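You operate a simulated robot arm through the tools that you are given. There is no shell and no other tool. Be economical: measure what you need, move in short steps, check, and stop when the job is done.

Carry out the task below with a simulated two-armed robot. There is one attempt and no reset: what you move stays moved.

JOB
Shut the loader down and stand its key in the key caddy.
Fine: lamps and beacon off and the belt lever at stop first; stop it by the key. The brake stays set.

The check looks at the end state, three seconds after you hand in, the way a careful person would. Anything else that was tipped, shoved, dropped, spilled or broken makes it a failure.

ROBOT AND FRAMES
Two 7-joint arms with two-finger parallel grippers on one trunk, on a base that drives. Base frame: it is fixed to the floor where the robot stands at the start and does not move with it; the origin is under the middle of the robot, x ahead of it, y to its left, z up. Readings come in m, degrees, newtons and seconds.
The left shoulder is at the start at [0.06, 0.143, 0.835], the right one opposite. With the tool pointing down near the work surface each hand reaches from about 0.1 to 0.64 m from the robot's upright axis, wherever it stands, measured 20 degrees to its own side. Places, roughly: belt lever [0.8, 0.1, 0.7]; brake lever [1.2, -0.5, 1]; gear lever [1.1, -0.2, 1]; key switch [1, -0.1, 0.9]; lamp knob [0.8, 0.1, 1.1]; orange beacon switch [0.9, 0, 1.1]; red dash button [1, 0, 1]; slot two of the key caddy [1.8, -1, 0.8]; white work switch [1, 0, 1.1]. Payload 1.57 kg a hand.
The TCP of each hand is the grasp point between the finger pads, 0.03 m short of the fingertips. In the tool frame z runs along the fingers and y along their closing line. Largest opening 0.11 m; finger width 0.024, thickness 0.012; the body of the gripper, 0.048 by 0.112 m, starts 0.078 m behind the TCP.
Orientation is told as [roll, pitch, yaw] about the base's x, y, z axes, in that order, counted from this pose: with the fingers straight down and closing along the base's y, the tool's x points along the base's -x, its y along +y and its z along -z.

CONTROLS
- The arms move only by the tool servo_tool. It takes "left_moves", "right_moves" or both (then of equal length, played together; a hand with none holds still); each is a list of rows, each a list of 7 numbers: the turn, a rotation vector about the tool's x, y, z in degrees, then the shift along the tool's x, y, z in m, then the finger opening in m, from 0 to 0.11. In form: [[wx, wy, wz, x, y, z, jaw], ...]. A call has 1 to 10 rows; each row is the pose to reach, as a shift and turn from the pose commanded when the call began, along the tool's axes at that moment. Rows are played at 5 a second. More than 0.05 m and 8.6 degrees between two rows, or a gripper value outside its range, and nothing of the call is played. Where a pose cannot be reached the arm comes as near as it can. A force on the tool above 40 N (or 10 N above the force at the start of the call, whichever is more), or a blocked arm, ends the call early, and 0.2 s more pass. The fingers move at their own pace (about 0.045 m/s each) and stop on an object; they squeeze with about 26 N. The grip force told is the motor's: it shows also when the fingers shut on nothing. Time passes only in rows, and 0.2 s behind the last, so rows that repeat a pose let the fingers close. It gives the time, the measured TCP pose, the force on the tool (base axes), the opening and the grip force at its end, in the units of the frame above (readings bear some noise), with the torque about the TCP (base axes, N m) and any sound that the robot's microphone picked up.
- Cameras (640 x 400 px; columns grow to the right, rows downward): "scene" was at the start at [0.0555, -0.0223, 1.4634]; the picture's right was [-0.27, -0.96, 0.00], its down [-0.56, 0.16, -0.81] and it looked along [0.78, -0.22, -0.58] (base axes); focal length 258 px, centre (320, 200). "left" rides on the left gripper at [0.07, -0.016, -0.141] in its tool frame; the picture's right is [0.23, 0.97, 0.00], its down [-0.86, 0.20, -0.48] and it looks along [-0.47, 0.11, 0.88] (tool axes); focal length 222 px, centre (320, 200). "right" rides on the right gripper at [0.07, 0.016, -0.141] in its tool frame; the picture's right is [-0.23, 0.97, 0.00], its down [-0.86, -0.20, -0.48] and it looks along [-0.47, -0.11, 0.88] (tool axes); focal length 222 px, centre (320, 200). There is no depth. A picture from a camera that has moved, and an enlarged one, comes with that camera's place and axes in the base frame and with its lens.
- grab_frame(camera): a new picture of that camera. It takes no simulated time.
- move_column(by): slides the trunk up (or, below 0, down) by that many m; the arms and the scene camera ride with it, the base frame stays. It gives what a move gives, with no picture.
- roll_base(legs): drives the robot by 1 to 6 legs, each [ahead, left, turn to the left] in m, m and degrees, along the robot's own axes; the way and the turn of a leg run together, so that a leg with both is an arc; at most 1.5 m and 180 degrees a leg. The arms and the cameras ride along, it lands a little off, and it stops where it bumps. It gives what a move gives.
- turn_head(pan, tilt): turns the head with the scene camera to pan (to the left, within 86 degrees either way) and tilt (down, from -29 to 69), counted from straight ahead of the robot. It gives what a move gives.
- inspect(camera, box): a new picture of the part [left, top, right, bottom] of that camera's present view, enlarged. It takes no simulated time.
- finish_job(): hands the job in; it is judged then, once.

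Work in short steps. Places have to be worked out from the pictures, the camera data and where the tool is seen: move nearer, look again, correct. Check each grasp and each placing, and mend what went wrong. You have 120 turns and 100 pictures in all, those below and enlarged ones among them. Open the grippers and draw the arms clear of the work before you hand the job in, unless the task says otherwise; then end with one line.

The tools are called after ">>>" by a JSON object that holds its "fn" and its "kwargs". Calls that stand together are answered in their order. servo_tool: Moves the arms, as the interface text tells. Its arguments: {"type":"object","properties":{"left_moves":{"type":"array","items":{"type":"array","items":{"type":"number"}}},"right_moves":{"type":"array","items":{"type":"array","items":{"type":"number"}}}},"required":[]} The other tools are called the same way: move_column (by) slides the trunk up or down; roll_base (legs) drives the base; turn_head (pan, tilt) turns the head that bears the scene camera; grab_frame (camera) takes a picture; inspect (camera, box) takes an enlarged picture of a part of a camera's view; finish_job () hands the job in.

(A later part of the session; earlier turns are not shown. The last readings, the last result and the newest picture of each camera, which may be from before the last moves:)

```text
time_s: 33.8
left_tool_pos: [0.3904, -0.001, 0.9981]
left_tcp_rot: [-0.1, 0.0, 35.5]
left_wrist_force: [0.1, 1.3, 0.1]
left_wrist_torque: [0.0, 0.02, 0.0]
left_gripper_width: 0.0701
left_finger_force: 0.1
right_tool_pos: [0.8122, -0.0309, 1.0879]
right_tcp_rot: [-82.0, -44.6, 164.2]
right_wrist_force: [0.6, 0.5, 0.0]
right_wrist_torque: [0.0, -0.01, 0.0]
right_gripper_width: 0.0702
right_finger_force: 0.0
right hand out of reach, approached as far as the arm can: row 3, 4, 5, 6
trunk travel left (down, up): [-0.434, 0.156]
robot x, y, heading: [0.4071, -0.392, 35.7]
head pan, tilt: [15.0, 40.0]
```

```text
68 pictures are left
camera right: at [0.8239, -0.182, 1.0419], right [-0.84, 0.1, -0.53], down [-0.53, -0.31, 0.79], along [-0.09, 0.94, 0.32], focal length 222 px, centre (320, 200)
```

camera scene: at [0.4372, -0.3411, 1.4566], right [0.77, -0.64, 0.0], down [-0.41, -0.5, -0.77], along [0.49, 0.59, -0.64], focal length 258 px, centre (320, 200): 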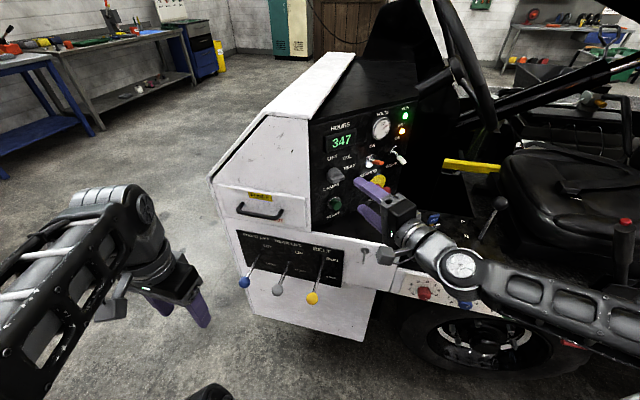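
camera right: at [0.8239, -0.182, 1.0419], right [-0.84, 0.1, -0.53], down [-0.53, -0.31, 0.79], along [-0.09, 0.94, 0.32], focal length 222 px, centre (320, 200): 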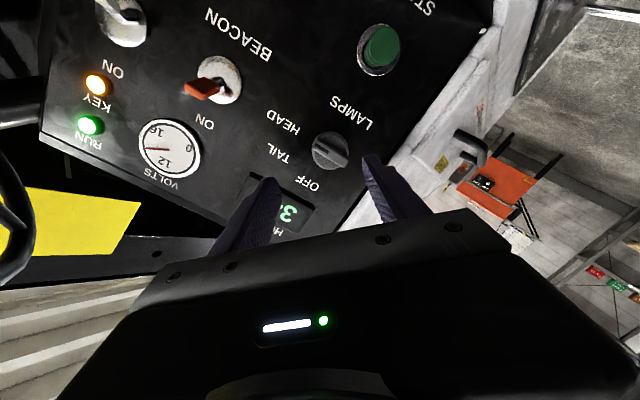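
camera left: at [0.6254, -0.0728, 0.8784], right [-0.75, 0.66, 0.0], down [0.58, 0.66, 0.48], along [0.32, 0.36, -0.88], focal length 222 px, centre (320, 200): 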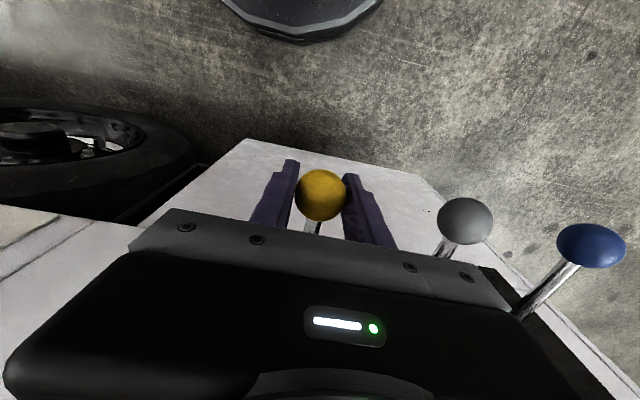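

Still short of reach, so I back the hand off 0.1 m, raise the trunk 0.1 m, then bring the base a bit closer and turn it left 10°, toward the dash.

>>> {"fn": "servo_tool", "kwargs": {"right_moves": [[0, 0, 0, 0, 0, -0.04, 0.07], [0, 0, 0, 0, 0, -0.08, 0.07], [0, 0, 0, 0, 0, -0.11, 0.07], [0, 0, 0, 0, 0, -0.11, 0.07]]}}

>>> {"fn": "move_column", "kwargs": {"by": 0.1}}

>>> {"fn": "roll_base", "kwargs": {"legs": [[0.06, -0.06, 0], [0, 0, 10]]}}

>>> {"fn": "grab_frame", "kwargs": {"camera": "scene"}}

>>> {"fn": "grab_frame", "kwargs": {"camera": "right"}}

```text
time_s: 34.8
left_tool_pos: [0.3899, -0.0009, 0.9958]
left_tcp_rot: [0.1, 0.0, 35.5]
left_wrist_force: [0.9, -0.2, -0.1]
left_wrist_torque: [-0.02, 0.01, 0.02]
left_gripper_width: 0.0704
left_finger_force: 0.0
right_tool_pos: [0.7945, -0.1398, 1.0983]
right_tcp_rot: [-81.9, -44.7, 164.4]
right_wrist_force: [-0.7, -0.1, 0.1]
right_wrist_torque: [0.01, -0.01, -0.03]
right_gripper_width: 0.0699
right_finger_force: 0.1
trunk travel left (down, up): [-0.434, 0.156]
robot x, y, heading: [0.4056, -0.391, 35.6]
head pan, tilt: [15.0, 40.0]
```

```text
time_s: 36.2
left_tool_pos: [0.39, -0.0006, 1.0987]
left_tcp_rot: [0.0, 0.0, 35.5]
left_wrist_force: [-0.1, -0.3, -0.8]
left_wrist_torque: [-0.04, 0.0, 0.01]
left_gripper_width: 0.0697
left_finger_force: 0.1
right_tool_pos: [0.7943, -0.1404, 1.1987]
right_tcp_rot: [-81.9, -44.7, 164.4]
right_wrist_force: [1.3, -0.1, -0.6]
right_wrist_torque: [-0.01, -0.02, -0.02]
right_gripper_width: 0.0703
right_finger_force: 0.0
trunk travel left (down, up): [-0.534, 0.056]
robot x, y, heading: [0.4055, -0.3883, 35.2]
head pan, tilt: [15.0, 40.0]
```

```text
time_s: 37.9
left_tool_pos: [0.4059, -0.0244, 1.0975]
left_tcp_rot: [0.0, -0.1, 45.5]
left_wrist_force: [0.1, -0.3, 0.1]
left_wrist_torque: [0.0, -0.02, -0.02]
left_gripper_width: 0.07
left_finger_force: 0.0
right_tool_pos: [0.8287, -0.0913, 1.1986]
right_tcp_rot: [-82.0, -44.7, 174.4]
right_wrist_force: [0.4, 0.3, 0.3]
right_wrist_torque: [0.02, 0.0, -0.03]
right_gripper_width: 0.0701
right_finger_force: 0.0
trunk travel left (down, up): [-0.534, 0.056]
robot x, y, heading: [0.4895, -0.4097, 45.5]
head pan, tilt: [15.0, 40.0]
```

```text
67 pictures are left
camera scene: at [0.5121, -0.3509, 1.5566], right [0.87, -0.49, 0.0], down [-0.32, -0.56, -0.77], along [0.38, 0.67, -0.64], focal length 258 px, centre (320, 200)
```

scene: 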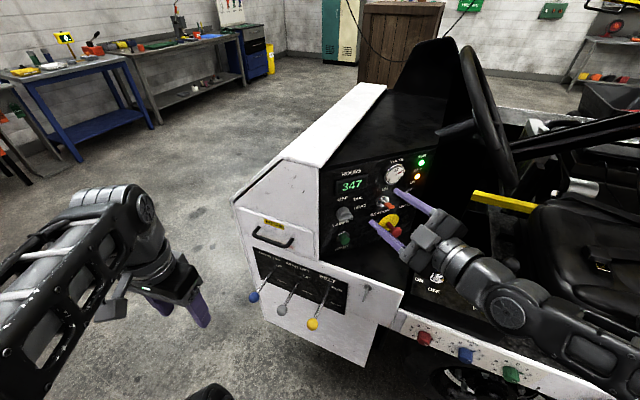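

```text
66 pictures are left
camera right: at [0.8674, -0.2371, 1.1531], right [-0.85, -0.05, -0.53], down [-0.46, -0.4, 0.79], along [-0.25, 0.91, 0.32], focal length 222 px, centre (320, 200)
```

right: 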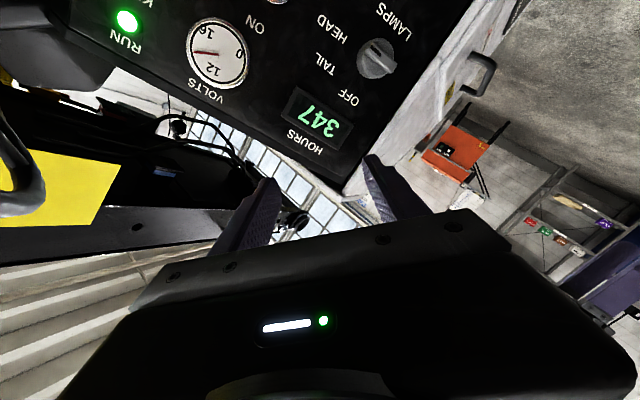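

The yaw is now about 10° too far left and the hand 0.11 m high after the trunk lift. I correct yaw and place the TCP 0.145 m before the knob on its axis.

>>> {"fn": "servo_tool", "kwargs": {"right_moves": [[3.5, 3.5, 0.5, 0.018, 0.034, 0.01, 0.07], [6.93, 6.93, 0.96, 0.036, 0.067, 0.02, 0.07], [6.93, 6.93, 0.96, 0.056, 0.101, 0.03, 0.07], [6.93, 6.93, 0.96, 0.056, 0.101, 0.035, 0.07]]}}

>>> {"fn": "servo_tool", "kwargs": {"right_moves": [[0, 0, 8, 0, 0, 0, 0.07], [0, 0, 16, 0, 0, 0, 0.07], [0, 0, 24, 0, 0, 0, 0.07], [0, 0, 32, 0, 0, 0.02, 0.07], [0, 0, 40, 0, 0, 0.04, 0.07], [0, 0, 45, 0, 0, 0.06, 0.07], [0, 0, 45, 0, 0, 0.06, 0.07]]}}

>>> {"fn": "grab_frame", "kwargs": {"camera": "right"}}

```text
time_s: 38.9
left_tool_pos: [0.4058, -0.0246, 1.0972]
left_tcp_rot: [0.2, 0.1, 45.5]
left_wrist_force: [-1.1, -0.1, 0.4]
left_wrist_torque: [-0.01, 0.0, 0.0]
left_gripper_width: 0.07
left_finger_force: 0.0
right_tool_pos: [0.8147, -0.0311, 1.0908]
right_tcp_rot: [-82.1, -44.9, 164.6]
right_wrist_force: [-0.1, 0.3, -1.4]
right_wrist_torque: [0.0, -0.04, -0.01]
right_gripper_width: 0.0704
right_finger_force: 0.0
right hand out of reach, approached as far as the arm can: row 1, 2, 3, 4
trunk travel left (down, up): [-0.534, 0.056]
robot x, y, heading: [0.4914, -0.407, 45.7]
head pan, tilt: [15.0, 40.0]
```

```text
time_s: 40.5
left_tool_pos: [0.4055, -0.0251, 1.0977]
left_tcp_rot: [0.0, 0.0, 45.5]
left_wrist_force: [-0.3, 0.4, -0.3]
left_wrist_torque: [0.04, 0.03, -0.02]
left_gripper_width: 0.0702
left_finger_force: 0.0
right_tool_pos: [0.8244, 0.0274, 1.0841]
right_tcp_rot: [1.0, -84.3, 79.3]
right_wrist_force: [0.1, -0.1, -0.6]
right_wrist_torque: [-0.03, 0.0, 0.01]
right_gripper_width: 0.07
right_finger_force: 0.0
trunk travel left (down, up): [-0.534, 0.056]
robot x, y, heading: [0.4905, -0.404, 45.5]
head pan, tilt: [15.0, 40.0]
```

```text
65 pictures are left
camera right: at [0.7827, -0.1153, 1.0299], right [-0.96, 0.19, 0.23], down [0.13, -0.42, 0.9], along [0.26, 0.89, 0.38], focal length 222 px, centre (320, 200)
```

right: 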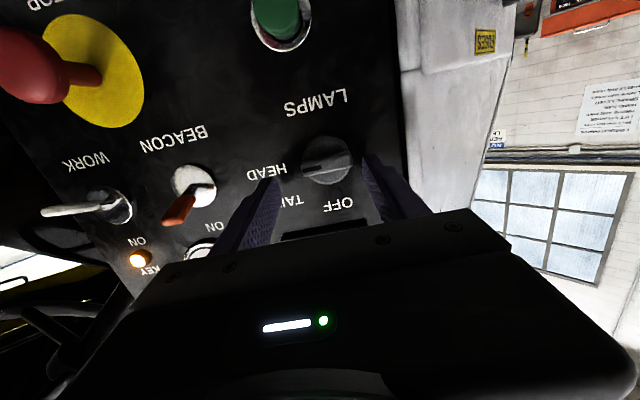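

Now the reach is fine. The knob lies 6 mm in x, 9.5 mm in y off the axis; I correct, go in 0.036 m and close on it.

>>> {"fn": "servo_tool", "kwargs": {"right_moves": [[0, 0, 0, 0.006, 0.0095, 0, 0.07], [0, 0, 0, 0.006, 0.0095, 0.02, 0.07], [0, 0, 0, 0.006, 0.0095, 0.034, 0.07], [0, 0, 0, 0.006, 0.0095, 0.034, 0.05], [0, 0, 0, 0.006, 0.0095, 0.034, 0.035], [0, 0, 0, 0.006, 0.0095, 0.034, 0.025], [0, 0, 0, 0.006, 0.0095, 0.034, 0.02], [0, 0, 0, 0.006, 0.0095, 0.034, 0.02]]}}

>>> {"fn": "grab_frame", "kwargs": {"camera": "right"}}

```text
time_s: 41.2
left_tool_pos: [0.4064, -0.0245, 1.0967]
left_tcp_rot: [0.0, 0.0, 45.4]
left_wrist_force: [-0.1, 0.9, -1.4]
left_wrist_torque: [-0.06, 0.02, 0.03]
left_gripper_width: 0.0699
left_finger_force: 0.0
right_tool_pos: [0.8171, 0.046, 1.0765]
right_tcp_rot: [0.1, -84.4, 80.4]
right_wrist_force: [-1.8, -13.8, 3.8]
right_wrist_torque: [0.26, 0.1, 0.54]
right_gripper_width: 0.0695
right_finger_force: 0.1
trunk travel left (down, up): [-0.534, 0.056]
robot x, y, heading: [0.4912, -0.4047, 45.3]
head pan, tilt: [15.0, 40.0]
stopped in row 3 (right hand): the force on the tool passed its limit (the readings are from after the stop); the commanded pose is now the measured one
```

```text
64 pictures are left
camera right: at [0.7762, -0.0953, 1.0212], right [-0.96, 0.19, 0.23], down [0.13, -0.42, 0.9], along [0.26, 0.89, 0.38], focal length 222 px, centre (320, 200)
```

right: 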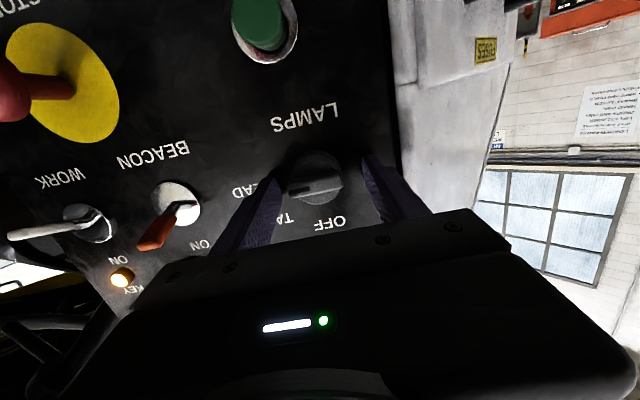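

The fingertips touched the dash face (so it's nearer, y≈0.077). I back off 4 mm, shift 5 mm in x, and close on the knob.

>>> {"fn": "servo_tool", "kwargs": {"right_moves": [[0, 0, 0, 0.002, -0.001, -0.005, 0.07], [0, 0, 0, 0.006, -0.001, -0.005, 0.06], [0, 0, 0, 0.006, -0.001, -0.005, 0.045], [0, 0, 0, 0.006, -0.001, -0.005, 0.03], [0, 0, 0, 0.006, -0.001, -0.005, 0.02], [0, 0, 0, 0.006, -0.001, -0.005, 0.02]]}}

>>> {"fn": "grab_frame", "kwargs": {"camera": "right"}}

```text
time_s: 42.6
left_tool_pos: [0.4065, -0.025, 1.0974]
left_tcp_rot: [0.0, 0.0, 45.4]
left_wrist_force: [-0.3, -0.8, 0.2]
left_wrist_torque: [-0.05, -0.01, 0.0]
left_gripper_width: 0.07
left_finger_force: 0.0
right_tool_pos: [0.8189, 0.0428, 1.0694]
right_tcp_rot: [0.3, -84.3, 79.9]
right_wrist_force: [4.6, 1.0, -0.1]
right_wrist_torque: [-0.06, -0.01, 0.73]
right_gripper_width: 0.0403
right_finger_force: 37.6
trunk travel left (down, up): [-0.534, 0.056]
robot x, y, heading: [0.4909, -0.4043, 45.6]
head pan, tilt: [15.0, 40.0]
```

```text
63 pictures are left
camera right: at [0.7772, -0.1001, 1.015], right [-0.96, 0.19, 0.23], down [0.13, -0.42, 0.9], along [0.26, 0.89, 0.38], focal length 222 px, centre (320, 200)
```

right: 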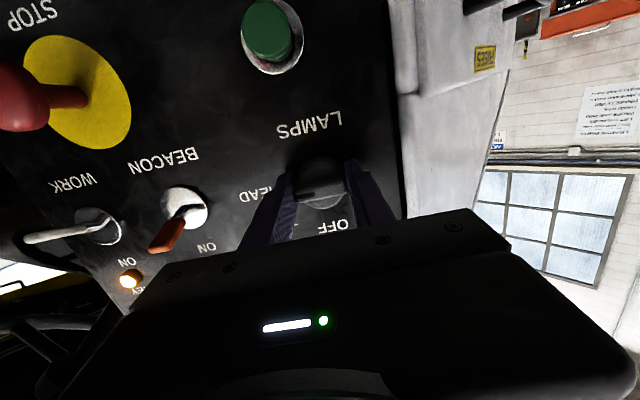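

The knob is held (0.040 wide). I turn counter-clockwise (-85°) toward OFF.

>>> {"fn": "servo_tool", "kwargs": {"right_moves": [[0, 0, -8.5, 0, 0, 0, 0.02], [0, 0, -17, 0, 0, 0, 0.02], [0, 0, -25.5, 0, 0, 0, 0.02], [0, 0, -34, 0, 0, 0, 0.02], [0, 0, -42.5, 0, 0, 0, 0.02], [0, 0, -51, 0, 0, 0, 0.02], [0, 0, -59.5, 0, 0, 0, 0.02], [0, 0, -68, 0, 0, 0, 0.02], [0, 0, -76.5, 0, 0, 0, 0.02], [0, 0, -85, 0, 0, 0, 0.02]]}}

>>> {"fn": "grab_frame", "kwargs": {"camera": "right"}}

>>> {"fn": "inspect", "kwargs": {"camera": "scene", "box": [310, 140, 450, 270]}}

```text
time_s: 44.8
left_tool_pos: [0.4069, -0.0241, 1.0978]
left_tcp_rot: [0.1, 0.0, 45.4]
left_wrist_force: [0.5, -0.3, 0.8]
left_wrist_torque: [0.03, 0.02, -0.01]
left_gripper_width: 0.0701
left_finger_force: 0.1
right_tool_pos: [0.8201, 0.0427, 1.0708]
right_tcp_rot: [-84.5, -4.9, 169.7]
right_wrist_force: [14.2, -3.8, 9.1]
right_wrist_torque: [1.26, -0.23, -1.48]
right_gripper_width: 0.0421
right_finger_force: 44.6
trunk travel left (down, up): [-0.534, 0.056]
robot x, y, heading: [0.4891, -0.4049, 45.6]
head pan, tilt: [15.0, 40.0]
```

```text
62 pictures are left
camera right: at [0.8624, -0.1104, 1.0635], right [-0.32, -0.04, -0.95], down [-0.9, -0.3, 0.32], along [-0.3, 0.95, 0.06], focal length 222 px, centre (320, 200)
```

right: 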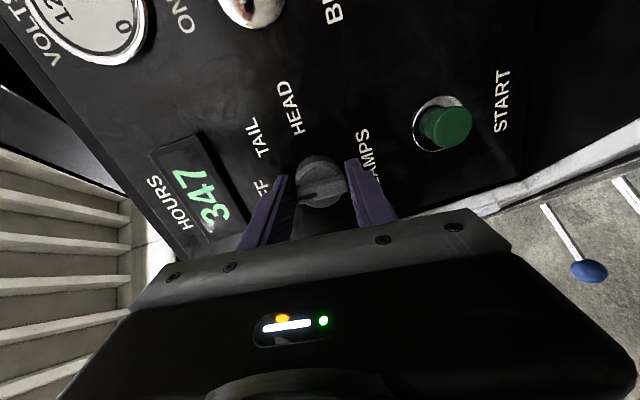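

```text
3.08 times, centred on (380, 205) of scene
camera zoom: at [0.5142, -0.3525, 1.5567], right [0.87, -0.49, 0.0], down [-0.32, -0.56, -0.77], along [0.38, 0.67, -0.64], focal length 793 px, centre (135, 185)
```

zoom: 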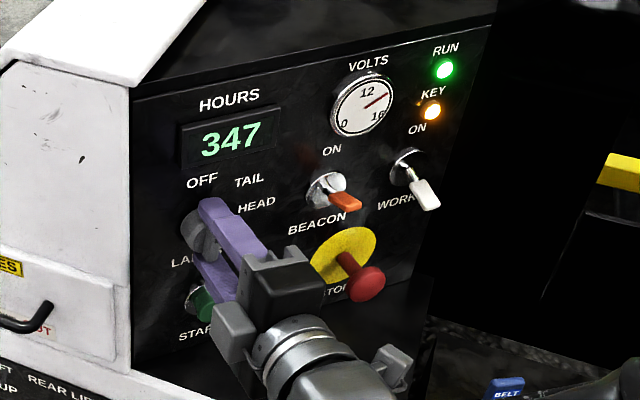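

The pointer now points toward OFF. I open, back straight off and look.

>>> {"fn": "servo_tool", "kwargs": {"right_moves": [[0, 0, 0, 0, 0, 0, 0.05], [0, 0, 0, 0, 0, 0, 0.07], [0, 0, 0, 0, 0, -0.03, 0.07], [0, 0, 0, 0, 0, -0.07, 0.07], [0, 0, 0, 0, 0, -0.09, 0.07], [0, 0, 0, 0, 0, -0.09, 0.07]]}}

>>> {"fn": "grab_frame", "kwargs": {"camera": "right"}}

```text
time_s: 46.2
left_tool_pos: [0.4061, -0.0241, 1.0978]
left_tcp_rot: [-0.1, 0.0, 45.4]
left_wrist_force: [0.8, -0.1, -0.3]
left_wrist_torque: [-0.01, -0.01, 0.0]
left_gripper_width: 0.0698
left_finger_force: 0.0
right_tool_pos: [0.808, -0.028, 1.079]
right_tcp_rot: [-84.3, -5.0, 169.9]
right_wrist_force: [-0.5, -0.1, 0.1]
right_wrist_torque: [-0.01, -0.02, 0.01]
right_gripper_width: 0.0698
right_finger_force: 0.0
right hand out of reach, approached as far as the arm can: row 5, 6
trunk travel left (down, up): [-0.534, 0.056]
robot x, y, heading: [0.4897, -0.4056, 45.6]
head pan, tilt: [15.0, 40.0]
```

```text
60 pictures are left
camera right: at [0.8505, -0.1791, 1.0716], right [-0.32, -0.04, -0.95], down [-0.9, -0.3, 0.32], along [-0.3, 0.95, 0.06], focal length 222 px, centre (320, 200)
```

right: 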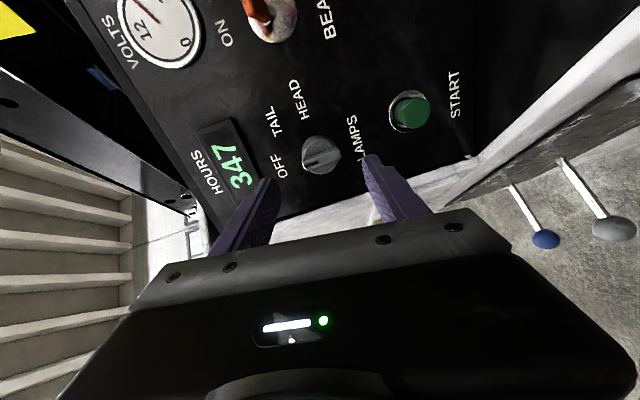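

>>> {"fn": "inspect", "kwargs": {"camera": "right", "box": [250, 90, 380, 200]}}

```text
3.64 times, centred on (315, 145) of right
camera zoom: at [0.8505, -0.1791, 1.0716], right [-0.32, -0.04, -0.95], down [-0.9, -0.3, 0.32], along [-0.3, 0.95, 0.06], focal length 808 px, centre (338, 400)
```

zoom: 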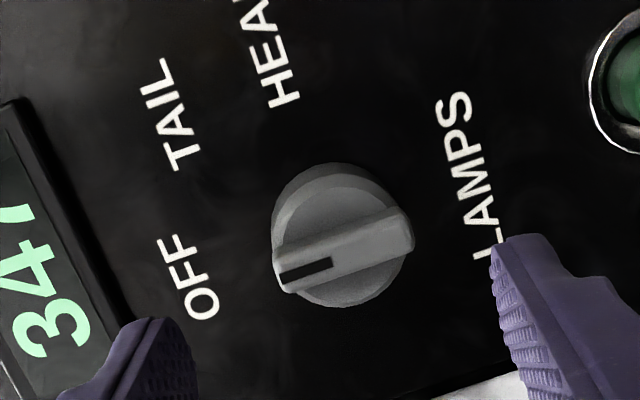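

The lamps are OFF. Next the beacon: I close the fingers and move the hand to a spot before and just above the orange toggle to view it from the side.

>>> {"fn": "servo_tool", "kwargs": {"right_moves": [[0, 0, 0, 0.04, -0.017, -0.005, 0.05], [0, 0, 0, 0.08, -0.034, -0.01, 0.03], [0, 0, 0, 0.117, -0.05, -0.015, 0.01], [0, 0, 0, 0.117, -0.05, -0.015, 0.0], [0, 0, 0, 0.117, -0.05, -0.015, 0.0]]}}

>>> {"fn": "grab_frame", "kwargs": {"camera": "right"}}

>>> {"fn": "inspect", "kwargs": {"camera": "scene", "box": [310, 120, 470, 270]}}

```text
time_s: 47.4
left_tool_pos: [0.407, -0.0241, 1.0974]
left_tcp_rot: [0.0, 0.0, 45.4]
left_wrist_force: [-0.2, -0.3, 1.3]
left_wrist_torque: [-0.01, 0.0, 0.01]
left_gripper_width: 0.0703
left_finger_force: 0.0
right_tool_pos: [0.9247, -0.0586, 1.1203]
right_tcp_rot: [-84.3, -5.1, 169.8]
right_wrist_force: [-0.2, 0.1, 0.7]
right_wrist_torque: [0.0, -0.01, 0.0]
right_gripper_width: 0.0
right_finger_force: 16.9
trunk travel left (down, up): [-0.534, 0.056]
robot x, y, heading: [0.4916, -0.4034, 45.5]
head pan, tilt: [15.0, 40.0]
```

```text
58 pictures are left
camera right: at [0.9685, -0.2105, 1.1125], right [-0.32, -0.04, -0.95], down [-0.9, -0.3, 0.32], along [-0.3, 0.95, 0.06], focal length 222 px, centre (320, 200)
```

right: 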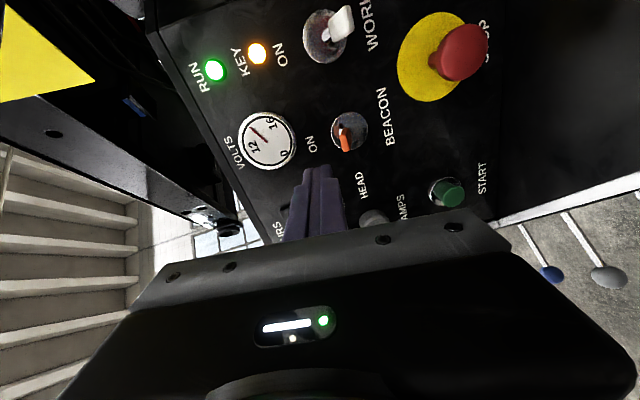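

```text
2.67 times, centred on (390, 195) of scene
camera zoom: at [0.5126, -0.3513, 1.5566], right [0.87, -0.49, 0.0], down [-0.32, -0.56, -0.77], along [0.38, 0.67, -0.64], focal length 688 px, centre (133, 213)
```

zoom: 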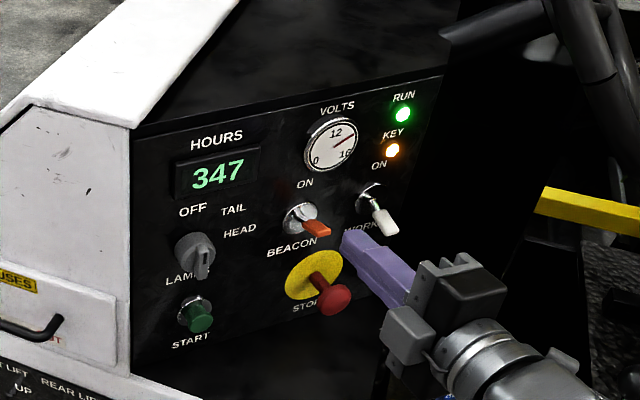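

The lever's pivot is ≈(0.953,0.055,1.07) and its tip ≈(0.95,0.02,1.082), i.e. up = ON. I bring the closed fingertips over it, then look before pushing.

>>> {"fn": "servo_tool", "kwargs": {"right_moves": [[0, 0, 0, 0.009, -0.005, 0.02, 0], [0, 0, 0, 0.009, -0.005, 0.04, 0], [0, 0, 0, 0.009, -0.005, 0.058, 0], [0, 0, 0, 0.009, -0.005, 0.058, 0]]}}

>>> {"fn": "grab_frame", "kwargs": {"camera": "right"}}

>>> {"fn": "inspect", "kwargs": {"camera": "scene", "box": [340, 140, 450, 240]}}

```text
time_s: 48.4
left_tool_pos: [0.4052, -0.0239, 1.0968]
left_tcp_rot: [0.0, -0.1, 45.6]
left_wrist_force: [-0.1, -0.2, 0.0]
left_wrist_torque: [0.0, 0.0, -0.01]
left_gripper_width: 0.0703
left_finger_force: 0.1
right_tool_pos: [0.9445, -0.0022, 1.1186]
right_tcp_rot: [-84.3, -4.9, 169.8]
right_wrist_force: [0.1, 0.4, 0.5]
right_wrist_torque: [-0.04, 0.0, 0.0]
right_gripper_width: 0.0
right_finger_force: 21.5
trunk travel left (down, up): [-0.534, 0.056]
robot x, y, heading: [0.489, -0.4047, 45.5]
head pan, tilt: [15.0, 40.0]
```

```text
56 pictures are left
camera right: at [0.9872, -0.1546, 1.1106], right [-0.32, -0.04, -0.95], down [-0.9, -0.3, 0.32], along [-0.3, 0.95, 0.06], focal length 222 px, centre (320, 200)
```

right: 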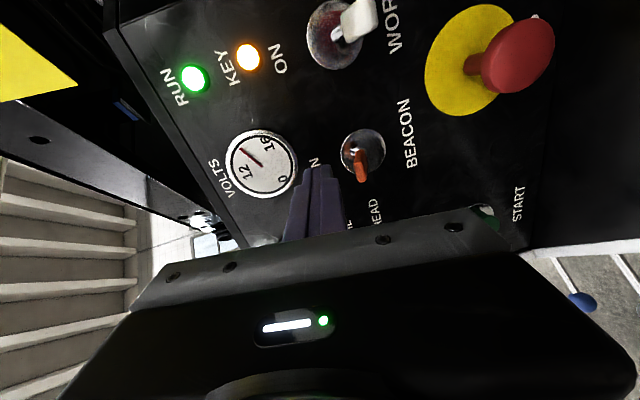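

```text
4.00 times, centred on (395, 190) of scene
camera zoom: at [0.5123, -0.3514, 1.5566], right [0.87, -0.49, 0.0], down [-0.32, -0.56, -0.77], along [0.38, 0.67, -0.64], focal length 1031 px, centre (20, 240)
```

zoom: 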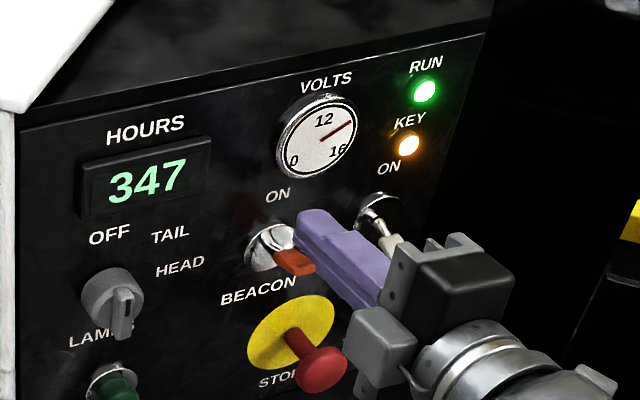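

Fingertips are directly above the lever. I push down in small steps.

>>> {"fn": "servo_tool", "kwargs": {"right_moves": [[0, 0, 0, 0.001, 0.01, 0.001, 0], [0, 0, 0, 0.0018, 0.02, 0.002, 0], [0, 0, 0, 0.0026, 0.03, 0.003, 0], [0, 0, 0, 0.0032, 0.036, 0.0036, 0], [0, 0, 0, 0.0037, 0.042, 0.0042, 0], [0, 0, 0, 0.0042, 0.048, 0.0048, 0], [0, 0, 0, 0.0042, 0.048, 0.0048, 0]]}}

>>> {"fn": "grab_frame", "kwargs": {"camera": "right"}}

>>> {"fn": "inspect", "kwargs": {"camera": "scene", "box": [340, 140, 450, 240]}}

```text
time_s: 50.0
left_tool_pos: [0.4055, -0.0257, 1.0971]
left_tcp_rot: [0.0, -0.1, 45.4]
left_wrist_force: [0.9, -0.6, 0.0]
left_wrist_torque: [-0.02, 0.0, 0.02]
left_gripper_width: 0.0703
left_finger_force: 0.1
right_tool_pos: [0.9441, -0.0017, 1.0766]
right_tcp_rot: [-85.0, -4.8, 169.9]
right_wrist_force: [3.8, -0.2, 27.1]
right_wrist_torque: [0.74, -0.41, -0.12]
right_gripper_width: 0.0004
right_finger_force: 21.4
trunk travel left (down, up): [-0.534, 0.056]
robot x, y, heading: [0.4875, -0.4041, 45.4]
head pan, tilt: [15.0, 40.0]
```

```text
54 pictures are left
camera right: at [0.9869, -0.1545, 1.0673], right [-0.32, -0.03, -0.95], down [-0.9, -0.31, 0.31], along [-0.3, 0.95, 0.07], focal length 222 px, centre (320, 200)
```

right: 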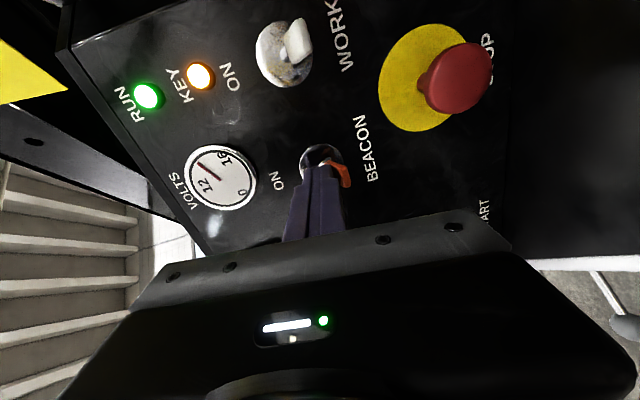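

```text
4.00 times, centred on (395, 190) of scene
camera zoom: at [0.511, -0.3531, 1.5571], right [0.87, -0.49, 0.0], down [-0.32, -0.56, -0.77], along [0.38, 0.67, -0.64], focal length 1031 px, centre (20, 240)
```

zoom: 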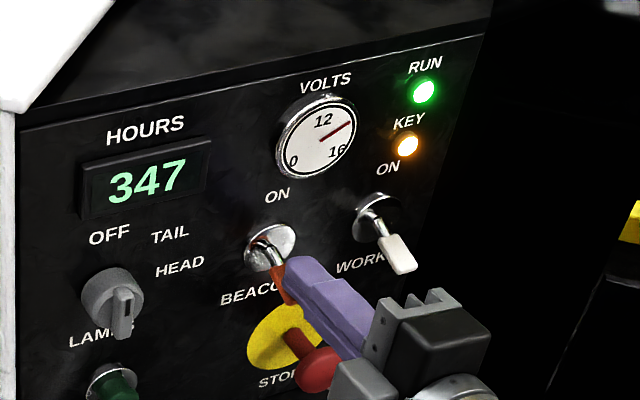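

The toggle is down and the force shows its stop. I lift off, then back the hand away and check.

>>> {"fn": "servo_tool", "kwargs": {"right_moves": [[0, 0, 0, 0, -0.02, 0, 0], [0, 0, 0, 0, -0.04, 0, 0], [0, 0, 0, 0, -0.04, -0.04, 0], [0, 0, 0, 0, -0.04, -0.08, 0], [0, 0, 0, 0.02, -0.04, -0.11, 0], [0, 0, 0, 0.04, -0.04, -0.14, 0.03]]}}

>>> {"fn": "inspect", "kwargs": {"camera": "scene", "box": [310, 130, 450, 250]}}

>>> {"fn": "grab_frame", "kwargs": {"camera": "right"}}

```text
time_s: 51.4
left_tool_pos: [0.4064, -0.0254, 1.0968]
left_tcp_rot: [0.0, 0.0, 45.5]
left_wrist_force: [0.0, 0.0, 0.4]
left_wrist_torque: [0.03, -0.01, -0.01]
left_gripper_width: 0.0701
left_finger_force: 0.0
right_tool_pos: [0.9635, -0.1442, 1.1191]
right_tcp_rot: [-84.1, -5.0, 169.9]
right_wrist_force: [0.1, -0.9, 0.1]
right_wrist_torque: [-0.03, -0.01, 0.0]
right_gripper_width: 0.0301
right_finger_force: 0.2
trunk travel left (down, up): [-0.534, 0.056]
robot x, y, heading: [0.4917, -0.4062, 45.6]
head pan, tilt: [15.0, 40.0]
```

```text
3.33 times, centred on (380, 190) of scene
camera zoom: at [0.5122, -0.3518, 1.5566], right [0.87, -0.49, 0.0], down [-0.32, -0.56, -0.77], along [0.38, 0.67, -0.64], focal length 859 px, centre (120, 233)
```

zoom: 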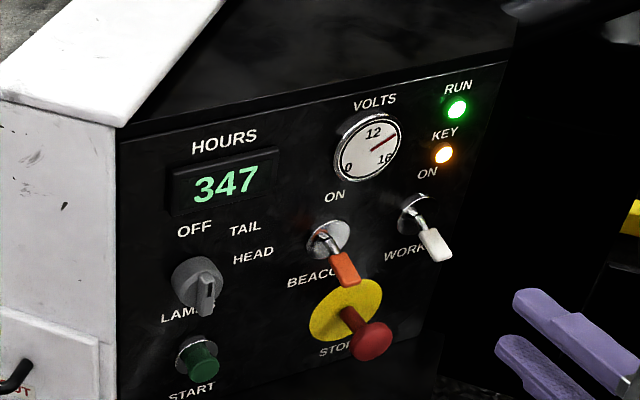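

```text
51 pictures are left
camera right: at [1.0062, -0.2968, 1.112], right [-0.32, -0.04, -0.95], down [-0.9, -0.3, 0.32], along [-0.3, 0.95, 0.06], focal length 222 px, centre (320, 200)
```

right: 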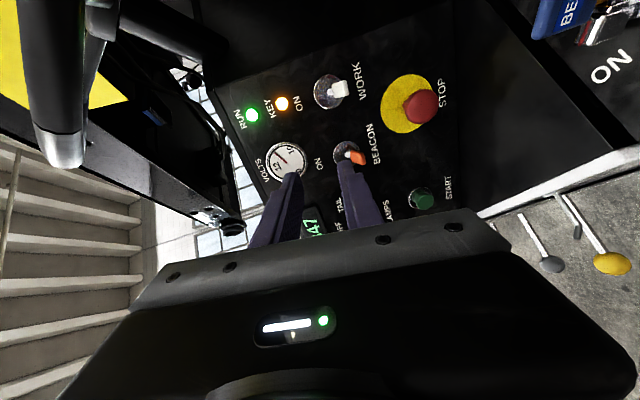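

Beacon lever is down like the work switch; lamps at OFF. Next the key: I enlarge it in the scene view.

>>> {"fn": "inspect", "kwargs": {"camera": "scene", "box": [400, 240, 500, 320]}}

```text
5.00 times, centred on (450, 280) of scene
camera zoom: at [0.5122, -0.3518, 1.5566], right [0.87, -0.49, 0.0], down [-0.32, -0.56, -0.77], along [0.38, 0.67, -0.64], focal length 1289 px, centre (-330, -200)
```

zoom: 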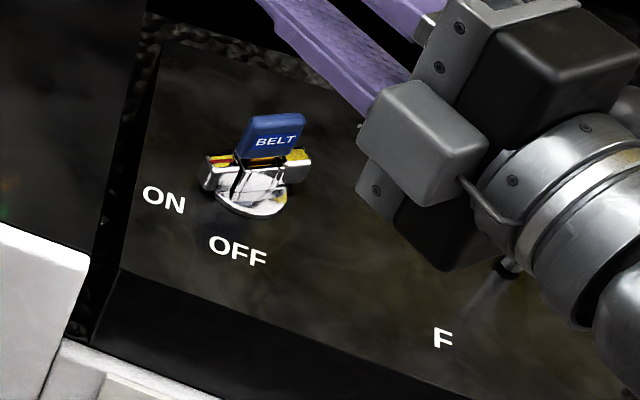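

The hand still overlaps the key area. I raise it and turn it back to point straight down in two calls.

>>> {"fn": "servo_tool", "kwargs": {"right_moves": [[0, 0, 0, -0.005, -0.025, -0.025, 0.05], [0, 0, 0, -0.011, -0.05, -0.05, 0.07], [0, 0, 0, -0.022, -0.069, -0.08, 0.07], [-4.41, 4.79, 4.85, -0.022, -0.069, -0.08, 0.07], [-8.82, 9.58, 9.7, -0.022, -0.069, -0.08, 0.07], [-13.23, 14.37, 14.55, -0.022, -0.069, -0.08, 0.07], [-17.64, 19.16, 19.4, -0.022, -0.069, -0.08, 0.07], [-22.05, 23.95, 24.25, -0.022, -0.069, -0.08, 0.07], [-26.46, 28.74, 29.1, -0.022, -0.069, -0.08, 0.07], [-30.87, 33.53, 33.95, -0.022, -0.069, -0.08, 0.07]]}}

>>> {"fn": "servo_tool", "kwargs": {"right_moves": [[-4.41, 4.79, 4.85, 0, 0, 0, 0.07], [-8.82, 9.58, 9.7, 0, 0, 0, 0.07], [-13.23, 14.37, 14.55, 0, 0, 0, 0.07], [-17.64, 19.16, 19.4, 0, 0, 0, 0.07], [-22.05, 23.95, 24.25, 0, 0, 0, 0.07], [-26.46, 28.74, 29.1, 0, 0, 0, 0.07], [-30.87, 33.53, 33.95, 0, 0, 0, 0.07], [-30.87, 33.53, 33.95, 0, 0, 0, 0.07]]}}

>>> {"fn": "grab_frame", "kwargs": {"camera": "scene"}}

>>> {"fn": "grab_frame", "kwargs": {"camera": "right"}}

```text
time_s: 53.6
left_tool_pos: [0.4057, -0.0233, 1.0962]
left_tcp_rot: [0.0, -0.1, 45.5]
left_wrist_force: [0.0, 0.7, 0.2]
left_wrist_torque: [-0.02, -0.04, 0.01]
left_gripper_width: 0.0699
left_finger_force: 0.0
right_tool_pos: [0.9341, -0.2106, 1.1979]
right_tcp_rot: [-40.7, -20.3, 124.2]
right_wrist_force: [0.1, 0.6, -0.1]
right_wrist_torque: [0.0, 0.04, 0.02]
right_gripper_width: 0.0698
right_finger_force: 0.1
trunk travel left (down, up): [-0.534, 0.056]
robot x, y, heading: [0.4896, -0.405, 45.6]
head pan, tilt: [15.0, 40.0]
```

```text
time_s: 54.2
left_tool_pos: [0.4058, -0.0246, 1.098]
left_tcp_rot: [0.1, 0.1, 45.4]
left_wrist_force: [0.2, 0.8, -0.2]
left_wrist_torque: [0.01, 0.02, -0.02]
left_gripper_width: 0.0702
left_finger_force: 0.0
right_tool_pos: [0.8805, -0.1769, 1.2152]
right_tcp_rot: [-28.6, -23.2, 122.1]
right_wrist_force: [0.1, -0.2, -0.1]
right_wrist_torque: [0.01, 0.05, -0.03]
right_gripper_width: 0.07
right_finger_force: 0.2
trunk travel left (down, up): [-0.534, 0.056]
robot x, y, heading: [0.4886, -0.4036, 45.4]
head pan, tilt: [15.0, 40.0]
stopped in row 3 (right hand): the arm was blocked; the commanded pose is now the measured one
```

```text
49 pictures are left
camera scene: at [0.5124, -0.3513, 1.5566], right [0.87, -0.49, 0.0], down [-0.32, -0.56, -0.77], along [0.38, 0.67, -0.64], focal length 258 px, centre (320, 200)
```

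scene: 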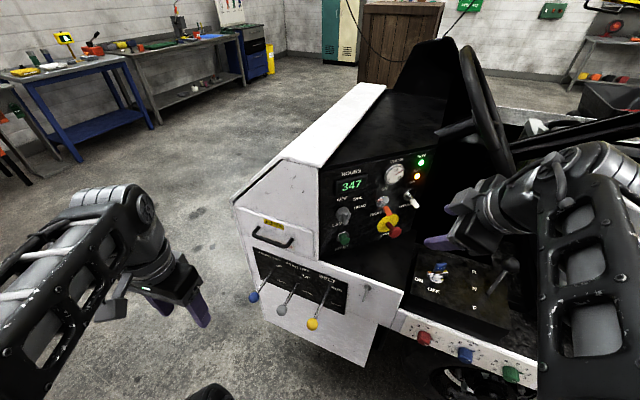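

```text
48 pictures are left
camera right: at [0.8691, -0.3133, 1.2957], right [-0.93, -0.12, -0.34], down [-0.35, 0.46, 0.81], along [0.06, 0.88, -0.48], focal length 222 px, centre (320, 200)
```

right: 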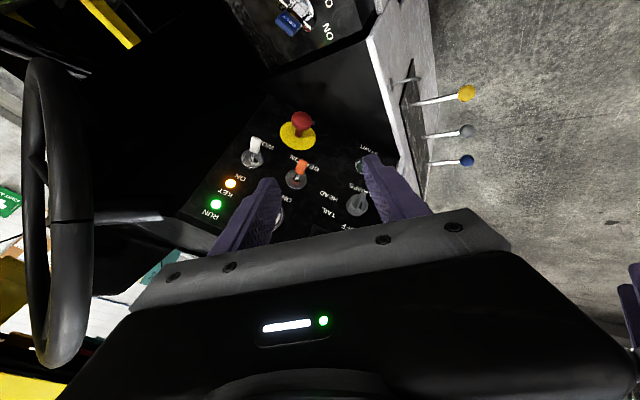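

The arm blocked partway, likely near a joint limit. I shift the hand to the right side of the robot where it has more room, then continue turning it down.

>>> {"fn": "servo_tool", "kwargs": {"right_moves": [[0, 0, 0, 0.045, -0.017, -0.008, 0.07], [0, 0, 0, 0.09, -0.034, -0.016, 0.07], [0, 0, 0, 0.135, -0.05, -0.025, 0.07], [-1.6, 4.43, 6.75, 0.138, -0.053, -0.026, 0.07], [-3.2, 8.86, 13.5, 0.138, -0.053, -0.026, 0.07], [-4.8, 13.29, 20.25, 0.138, -0.053, -0.026, 0.07], [-6.4, 17.72, 27, 0.138, -0.053, -0.026, 0.07], [-8, 22.15, 33.75, 0.138, -0.053, -0.026, 0.07], [-9.6, 26.58, 40.5, 0.138, -0.053, -0.026, 0.07], [-11.2, 31.01, 47.25, 0.138, -0.053, -0.026, 0.07]]}}

>>> {"fn": "grab_frame", "kwargs": {"camera": "right"}}

>>> {"fn": "grab_frame", "kwargs": {"camera": "scene"}}

```text
time_s: 56.4
left_tool_pos: [0.4056, -0.0226, 1.0973]
left_tcp_rot: [-0.1, -0.1, 45.4]
left_wrist_force: [0.8, -0.4, -1.1]
left_wrist_torque: [0.05, 0.02, 0.01]
left_gripper_width: 0.0699
left_finger_force: 0.0
right_tool_pos: [0.9857, -0.283, 1.1553]
right_tcp_rot: [-2.4, -5.0, 66.8]
right_wrist_force: [0.0, -0.5, -0.2]
right_wrist_torque: [0.02, 0.04, -0.02]
right_gripper_width: 0.0702
right_finger_force: 0.1
right hand out of reach, approached as far as the arm can: row 9, 10
trunk travel left (down, up): [-0.534, 0.056]
robot x, y, heading: [0.4914, -0.4037, 45.7]
head pan, tilt: [15.0, 40.0]
```

```text
47 pictures are left
camera right: at [0.9338, -0.3485, 1.29], right [-0.8, 0.59, -0.02], down [0.48, 0.67, 0.56], along [0.35, 0.44, -0.83], focal length 222 px, centre (320, 200)
```

right: 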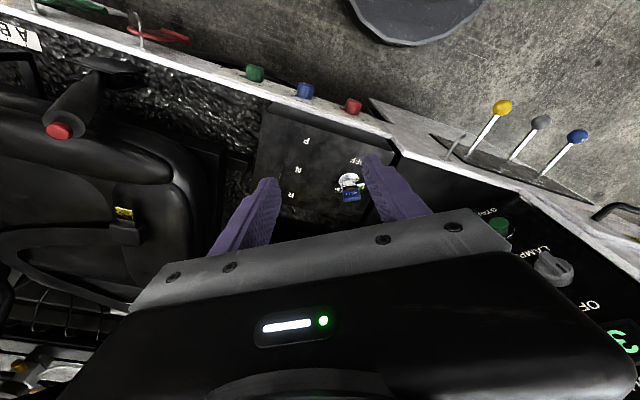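

```text
46 pictures are left
camera scene: at [0.5129, -0.3515, 1.5566], right [0.87, -0.49, 0.0], down [-0.32, -0.56, -0.77], along [0.38, 0.67, -0.64], focal length 258 px, centre (320, 200)
```

scene: 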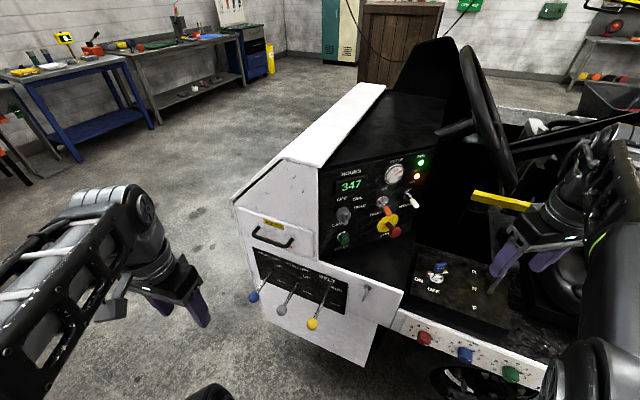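

The hand now points nearly straight down. I enlarge the key in the right camera's view.

>>> {"fn": "inspect", "kwargs": {"camera": "right", "box": [310, 140, 400, 215]}}

>>> {"fn": "inspect", "kwargs": {"camera": "scene", "box": [405, 245, 485, 305]}}

```text
5.33 times, centred on (355, 178) of right
camera zoom: at [0.9338, -0.3485, 1.29], right [-0.8, 0.59, -0.02], down [0.48, 0.67, 0.56], along [0.35, 0.44, -0.83], focal length 1185 px, centre (133, 320)
```

zoom: 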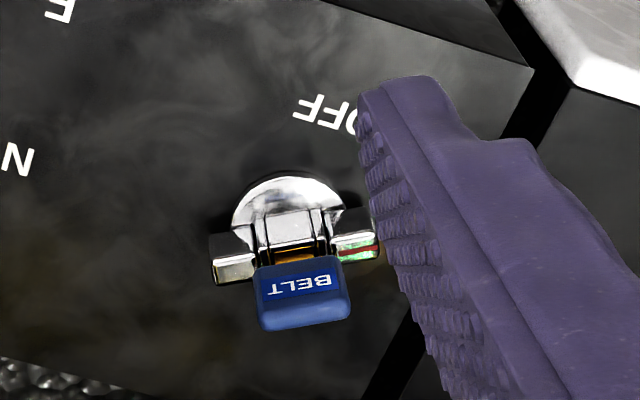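

```text
6.67 times, centred on (445, 275) of scene
camera zoom: at [0.5129, -0.3515, 1.5566], right [0.87, -0.49, 0.0], down [-0.32, -0.56, -0.77], along [0.38, 0.67, -0.64], focal length 1719 px, centre (-513, -300)
```

zoom: 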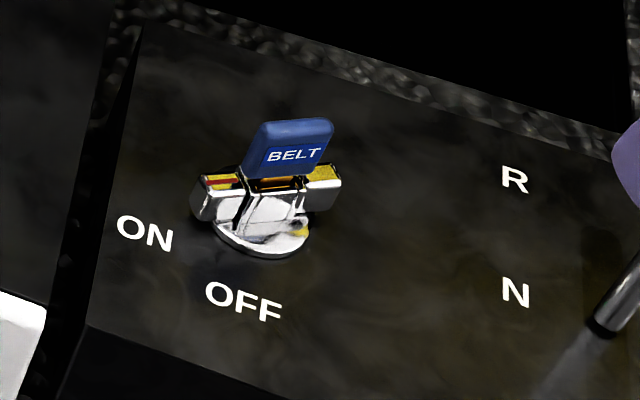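

Worked out: rotor axis ≈(1.022,-0.141), bow z≈0.926–0.963, its plate along 156° (ON), with OFF near 216°, so a ~60° CCW turn from above. I level the hand, bring it over the key at z≈1.06, then yaw it to match the plate.

>>> {"fn": "servo_tool", "kwargs": {"right_moves": [[-0.9, 1.8, 0, -0.033, 0.008, 0.027, 0.07], [-1.8, 3.6, 0, -0.065, 0.015, 0.053, 0.07], [-2.6, 5.2, 0, -0.098, 0.023, 0.08, 0.07], [-2.6, 5.2, 0, -0.13, 0.03, 0.106, 0.07], [-2.6, 5.2, 0, -0.13, 0.03, 0.106, 0.07]]}}

>>> {"fn": "servo_tool", "kwargs": {"right_moves": [[0, 0, 8.4, 0, 0, 0, 0.07], [0, 0, 16.8, 0, 0, 0, 0.07], [0, 0, 25.2, 0, 0, 0, 0.07], [0, 0, 33.6, 0, 0, 0, 0.07], [0, 0, 42, 0, 0, 0, 0.07], [0, 0, 50.4, 0, 0, 0, 0.07], [0, 0, 58.8, 0, 0, 0, 0.07], [0, 0, 67.2, 0, 0, 0, 0.07], [0, 0, 75.6, 0, 0, 0, 0.07], [0, 0, 84, 0, 0, 0, 0.07]]}}

>>> {"fn": "grab_frame", "kwargs": {"camera": "right"}}

>>> {"fn": "grab_frame", "kwargs": {"camera": "scene"}}

```text
time_s: 57.6
left_tool_pos: [0.406, -0.0227, 1.097]
left_tcp_rot: [0.0, -0.1, 45.5]
left_wrist_force: [0.0, 1.0, -0.3]
left_wrist_torque: [0.03, 0.0, 0.0]
left_gripper_width: 0.0701
left_finger_force: 0.0
right_tool_pos: [1.0161, -0.1433, 1.0585]
right_tcp_rot: [0.6, 0.9, 66.8]
right_wrist_force: [0.3, -0.1, 0.1]
right_wrist_torque: [0.0, 0.01, -0.01]
right_gripper_width: 0.07
right_finger_force: 0.1
trunk travel left (down, up): [-0.534, 0.056]
robot x, y, heading: [0.4936, -0.4043, 45.5]
head pan, tilt: [15.0, 40.0]
```

```text
time_s: 59.8
left_tool_pos: [0.4069, -0.025, 1.0978]
left_tcp_rot: [0.1, 0.0, 45.5]
left_wrist_force: [0.5, 0.3, -1.1]
left_wrist_torque: [0.04, -0.01, -0.01]
left_gripper_width: 0.0699
left_finger_force: 0.0
right_tool_pos: [1.0202, -0.3178, 0.953]
right_tcp_rot: [1.3, -0.4, -14.7]
right_wrist_force: [-0.4, 0.2, -0.9]
right_wrist_torque: [-0.01, 0.0, -0.02]
right_gripper_width: 0.07
right_finger_force: 0.1
right hand out of reach, approached as far as the arm can: row 4, 5, 6, 7, 8, 9, 10
trunk travel left (down, up): [-0.534, 0.056]
robot x, y, heading: [0.4902, -0.4057, 45.5]
head pan, tilt: [15.0, 40.0]
```

```text
43 pictures are left
camera right: at [0.9554, -0.2884, 1.095], right [0.47, 0.88, 0.03], down [0.77, -0.42, 0.48], along [0.43, -0.2, -0.88], focal length 222 px, centre (320, 200)
```

right: 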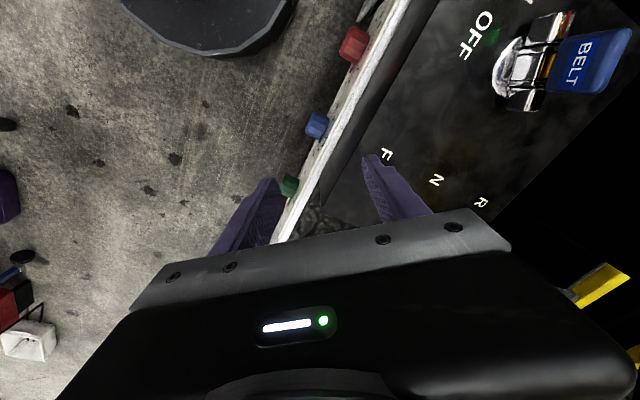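

```text
42 pictures are left
camera scene: at [0.5131, -0.3515, 1.5567], right [0.87, -0.49, 0.0], down [-0.32, -0.56, -0.77], along [0.38, 0.67, -0.64], focal length 258 px, centre (320, 200)
```

scene: 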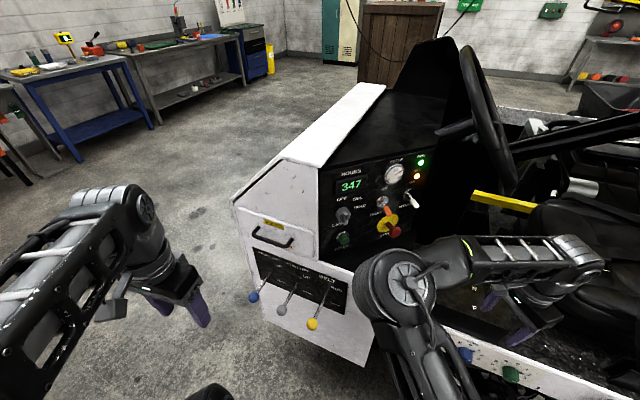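

The hand wandered as the yaw went out of reach, and sits near the gear lever with no contact force. I lift it straight up, draw it back toward the robot, and check the gear lever.

>>> {"fn": "servo_tool", "kwargs": {"right_moves": [[0, 0, 0, 0, 0, -0.04, 0.07], [0, 0, 0, 0, 0, -0.08, 0.07], [0, 0, 0, 0, 0, -0.12, 0.07], [0, 0, 0, 0.025, -0.043, -0.12, 0.07], [0, 0, 0, 0.05, -0.086, -0.12, 0.07], [0, 0, 0, 0.05, -0.086, -0.12, 0.07]]}}

>>> {"fn": "grab_frame", "kwargs": {"camera": "scene"}}

```text
time_s: 61.2
left_tool_pos: [0.4053, -0.0242, 1.0972]
left_tcp_rot: [-0.1, 0.0, 45.4]
left_wrist_force: [0.5, 0.0, -0.2]
left_wrist_torque: [-0.01, 0.03, 0.0]
left_gripper_width: 0.07
left_finger_force: 0.1
right_tool_pos: [0.951, -0.4044, 1.0551]
right_tcp_rot: [1.4, -0.5, -14.4]
right_wrist_force: [-0.2, 0.0, 0.0]
right_wrist_torque: [-0.02, 0.0, 0.0]
right_gripper_width: 0.07
right_finger_force: 0.1
right hand out of reach, approached as far as the arm can: row 1, 2, 3, 4, 5, 6
trunk travel left (down, up): [-0.534, 0.056]
robot x, y, heading: [0.4896, -0.4048, 45.4]
head pan, tilt: [15.0, 40.0]
```

```text
41 pictures are left
camera scene: at [0.5129, -0.3508, 1.5566], right [0.87, -0.49, 0.0], down [-0.32, -0.56, -0.77], along [0.38, 0.67, -0.64], focal length 258 px, centre (320, 200)
```

scene: 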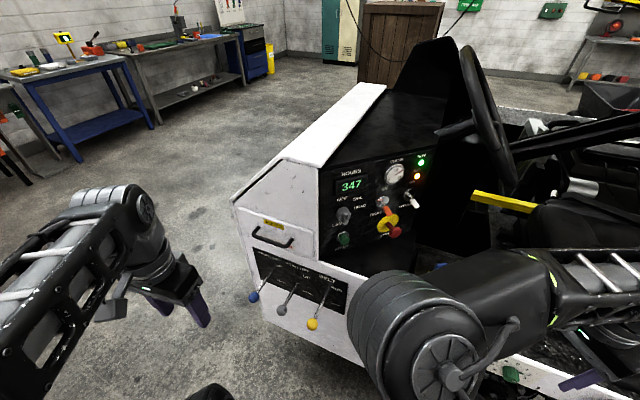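

The right arm is in an awkward elbow-in posture. I yaw the hand back toward neutral here, and then square the robot to heading 36° nearer the key, where a neutral hand fits the OFF direction.

>>> {"fn": "servo_tool", "kwargs": {"right_moves": [[0, 0, -8.4, 0, 0, 0, 0.07], [0, 0, -16.8, 0, 0, 0, 0.07], [0, 0, -25.2, 0, 0, 0, 0.07], [0, 0, -33.6, 0, 0, 0, 0.07], [0, 0, -42, 0, 0, 0, 0.07], [0, 0, -50.4, 0, 0, 0, 0.07], [0, 0, -50.4, 0, 0, 0, 0.07]]}}

>>> {"fn": "roll_base", "kwargs": {"legs": [[0, 0, -9.5], [0.045, 0.151, 0]]}}

>>> {"fn": "grab_frame", "kwargs": {"camera": "scene"}}

```text
time_s: 62.8
left_tool_pos: [0.406, -0.0241, 1.097]
left_tcp_rot: [0.0, 0.0, 45.5]
left_wrist_force: [0.3, -0.3, 0.4]
left_wrist_torque: [0.02, -0.02, -0.02]
left_gripper_width: 0.0701
left_finger_force: 0.0
right_tool_pos: [0.9507, -0.4023, 1.0565]
right_tcp_rot: [0.6, -1.2, 36.0]
right_wrist_force: [0.8, 0.0, 0.0]
right_wrist_torque: [0.01, 0.0, -0.03]
right_gripper_width: 0.07
right_finger_force: 0.1
trunk travel left (down, up): [-0.534, 0.056]
robot x, y, heading: [0.4894, -0.4021, 45.5]
head pan, tilt: [15.0, 40.0]
```

```text
time_s: 64.9
left_tool_pos: [0.4187, 0.1331, 1.0972]
left_tcp_rot: [0.0, 0.0, 35.7]
left_wrist_force: [-1.2, 0.0, -0.2]
left_wrist_torque: [-0.05, -0.04, -0.04]
left_gripper_width: 0.0698
left_finger_force: 0.0
right_tool_pos: [0.8934, -0.33, 1.0573]
right_tcp_rot: [0.7, -1.3, 26.2]
right_wrist_force: [0.2, 0.1, 1.2]
right_wrist_torque: [-0.07, 0.0, 0.04]
right_gripper_width: 0.07
right_finger_force: 0.1
trunk travel left (down, up): [-0.534, 0.056]
robot x, y, heading: [0.4355, -0.2567, 36.1]
head pan, tilt: [15.0, 40.0]
```

```text
40 pictures are left
camera scene: at [0.4689, -0.2059, 1.5566], right [0.78, -0.63, 0.0], down [-0.41, -0.5, -0.77], along [0.48, 0.59, -0.64], focal length 258 px, centre (320, 200)
```

scene: 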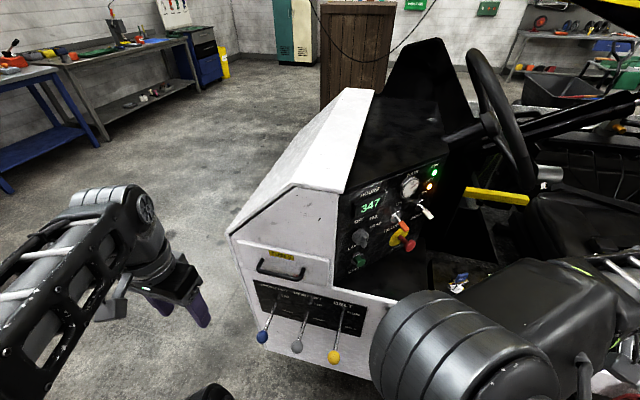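

Robot now squared. I move the right hand over the key at z≈1.04 with the present yaw of 26°, and look down.

>>> {"fn": "servo_tool", "kwargs": {"right_moves": [[0, 0, 0, -0.04, 0.023, 0.003, 0.07], [0, 0, 0, -0.08, 0.046, 0.006, 0.07], [0, 0, 0, -0.12, 0.069, 0.01, 0.07], [0, 0, 0, -0.16, 0.092, 0.014, 0.07], [0, 0, 0, -0.196, 0.115, 0.017, 0.07], [0, 0, 0, -0.196, 0.115, 0.017, 0.07]]}}

>>> {"fn": "grab_frame", "kwargs": {"camera": "right"}}

```text
time_s: 66.3
left_tool_pos: [0.4186, 0.1327, 1.0975]
left_tcp_rot: [0.0, 0.0, 35.8]
left_wrist_force: [-0.9, -0.6, 0.3]
left_wrist_torque: [0.03, 0.04, 0.01]
left_gripper_width: 0.07
left_finger_force: 0.1
right_tool_pos: [1.0175, -0.1416, 1.0444]
right_tcp_rot: [0.6, -1.4, 26.2]
right_wrist_force: [0.1, 0.1, -0.6]
right_wrist_torque: [0.03, -0.01, 0.0]
right_gripper_width: 0.0702
right_finger_force: 0.1
trunk travel left (down, up): [-0.534, 0.056]
robot x, y, heading: [0.4391, -0.2599, 35.9]
head pan, tilt: [15.0, 40.0]
```

```text
39 pictures are left
camera right: at [0.9457, -0.1606, 1.1853], right [-0.23, 0.97, 0.02], down [0.85, 0.19, 0.5], along [0.48, 0.13, -0.87], focal length 222 px, centre (320, 200)
```

right: 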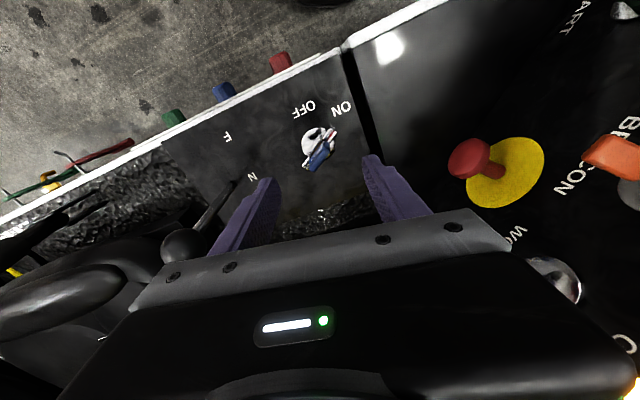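

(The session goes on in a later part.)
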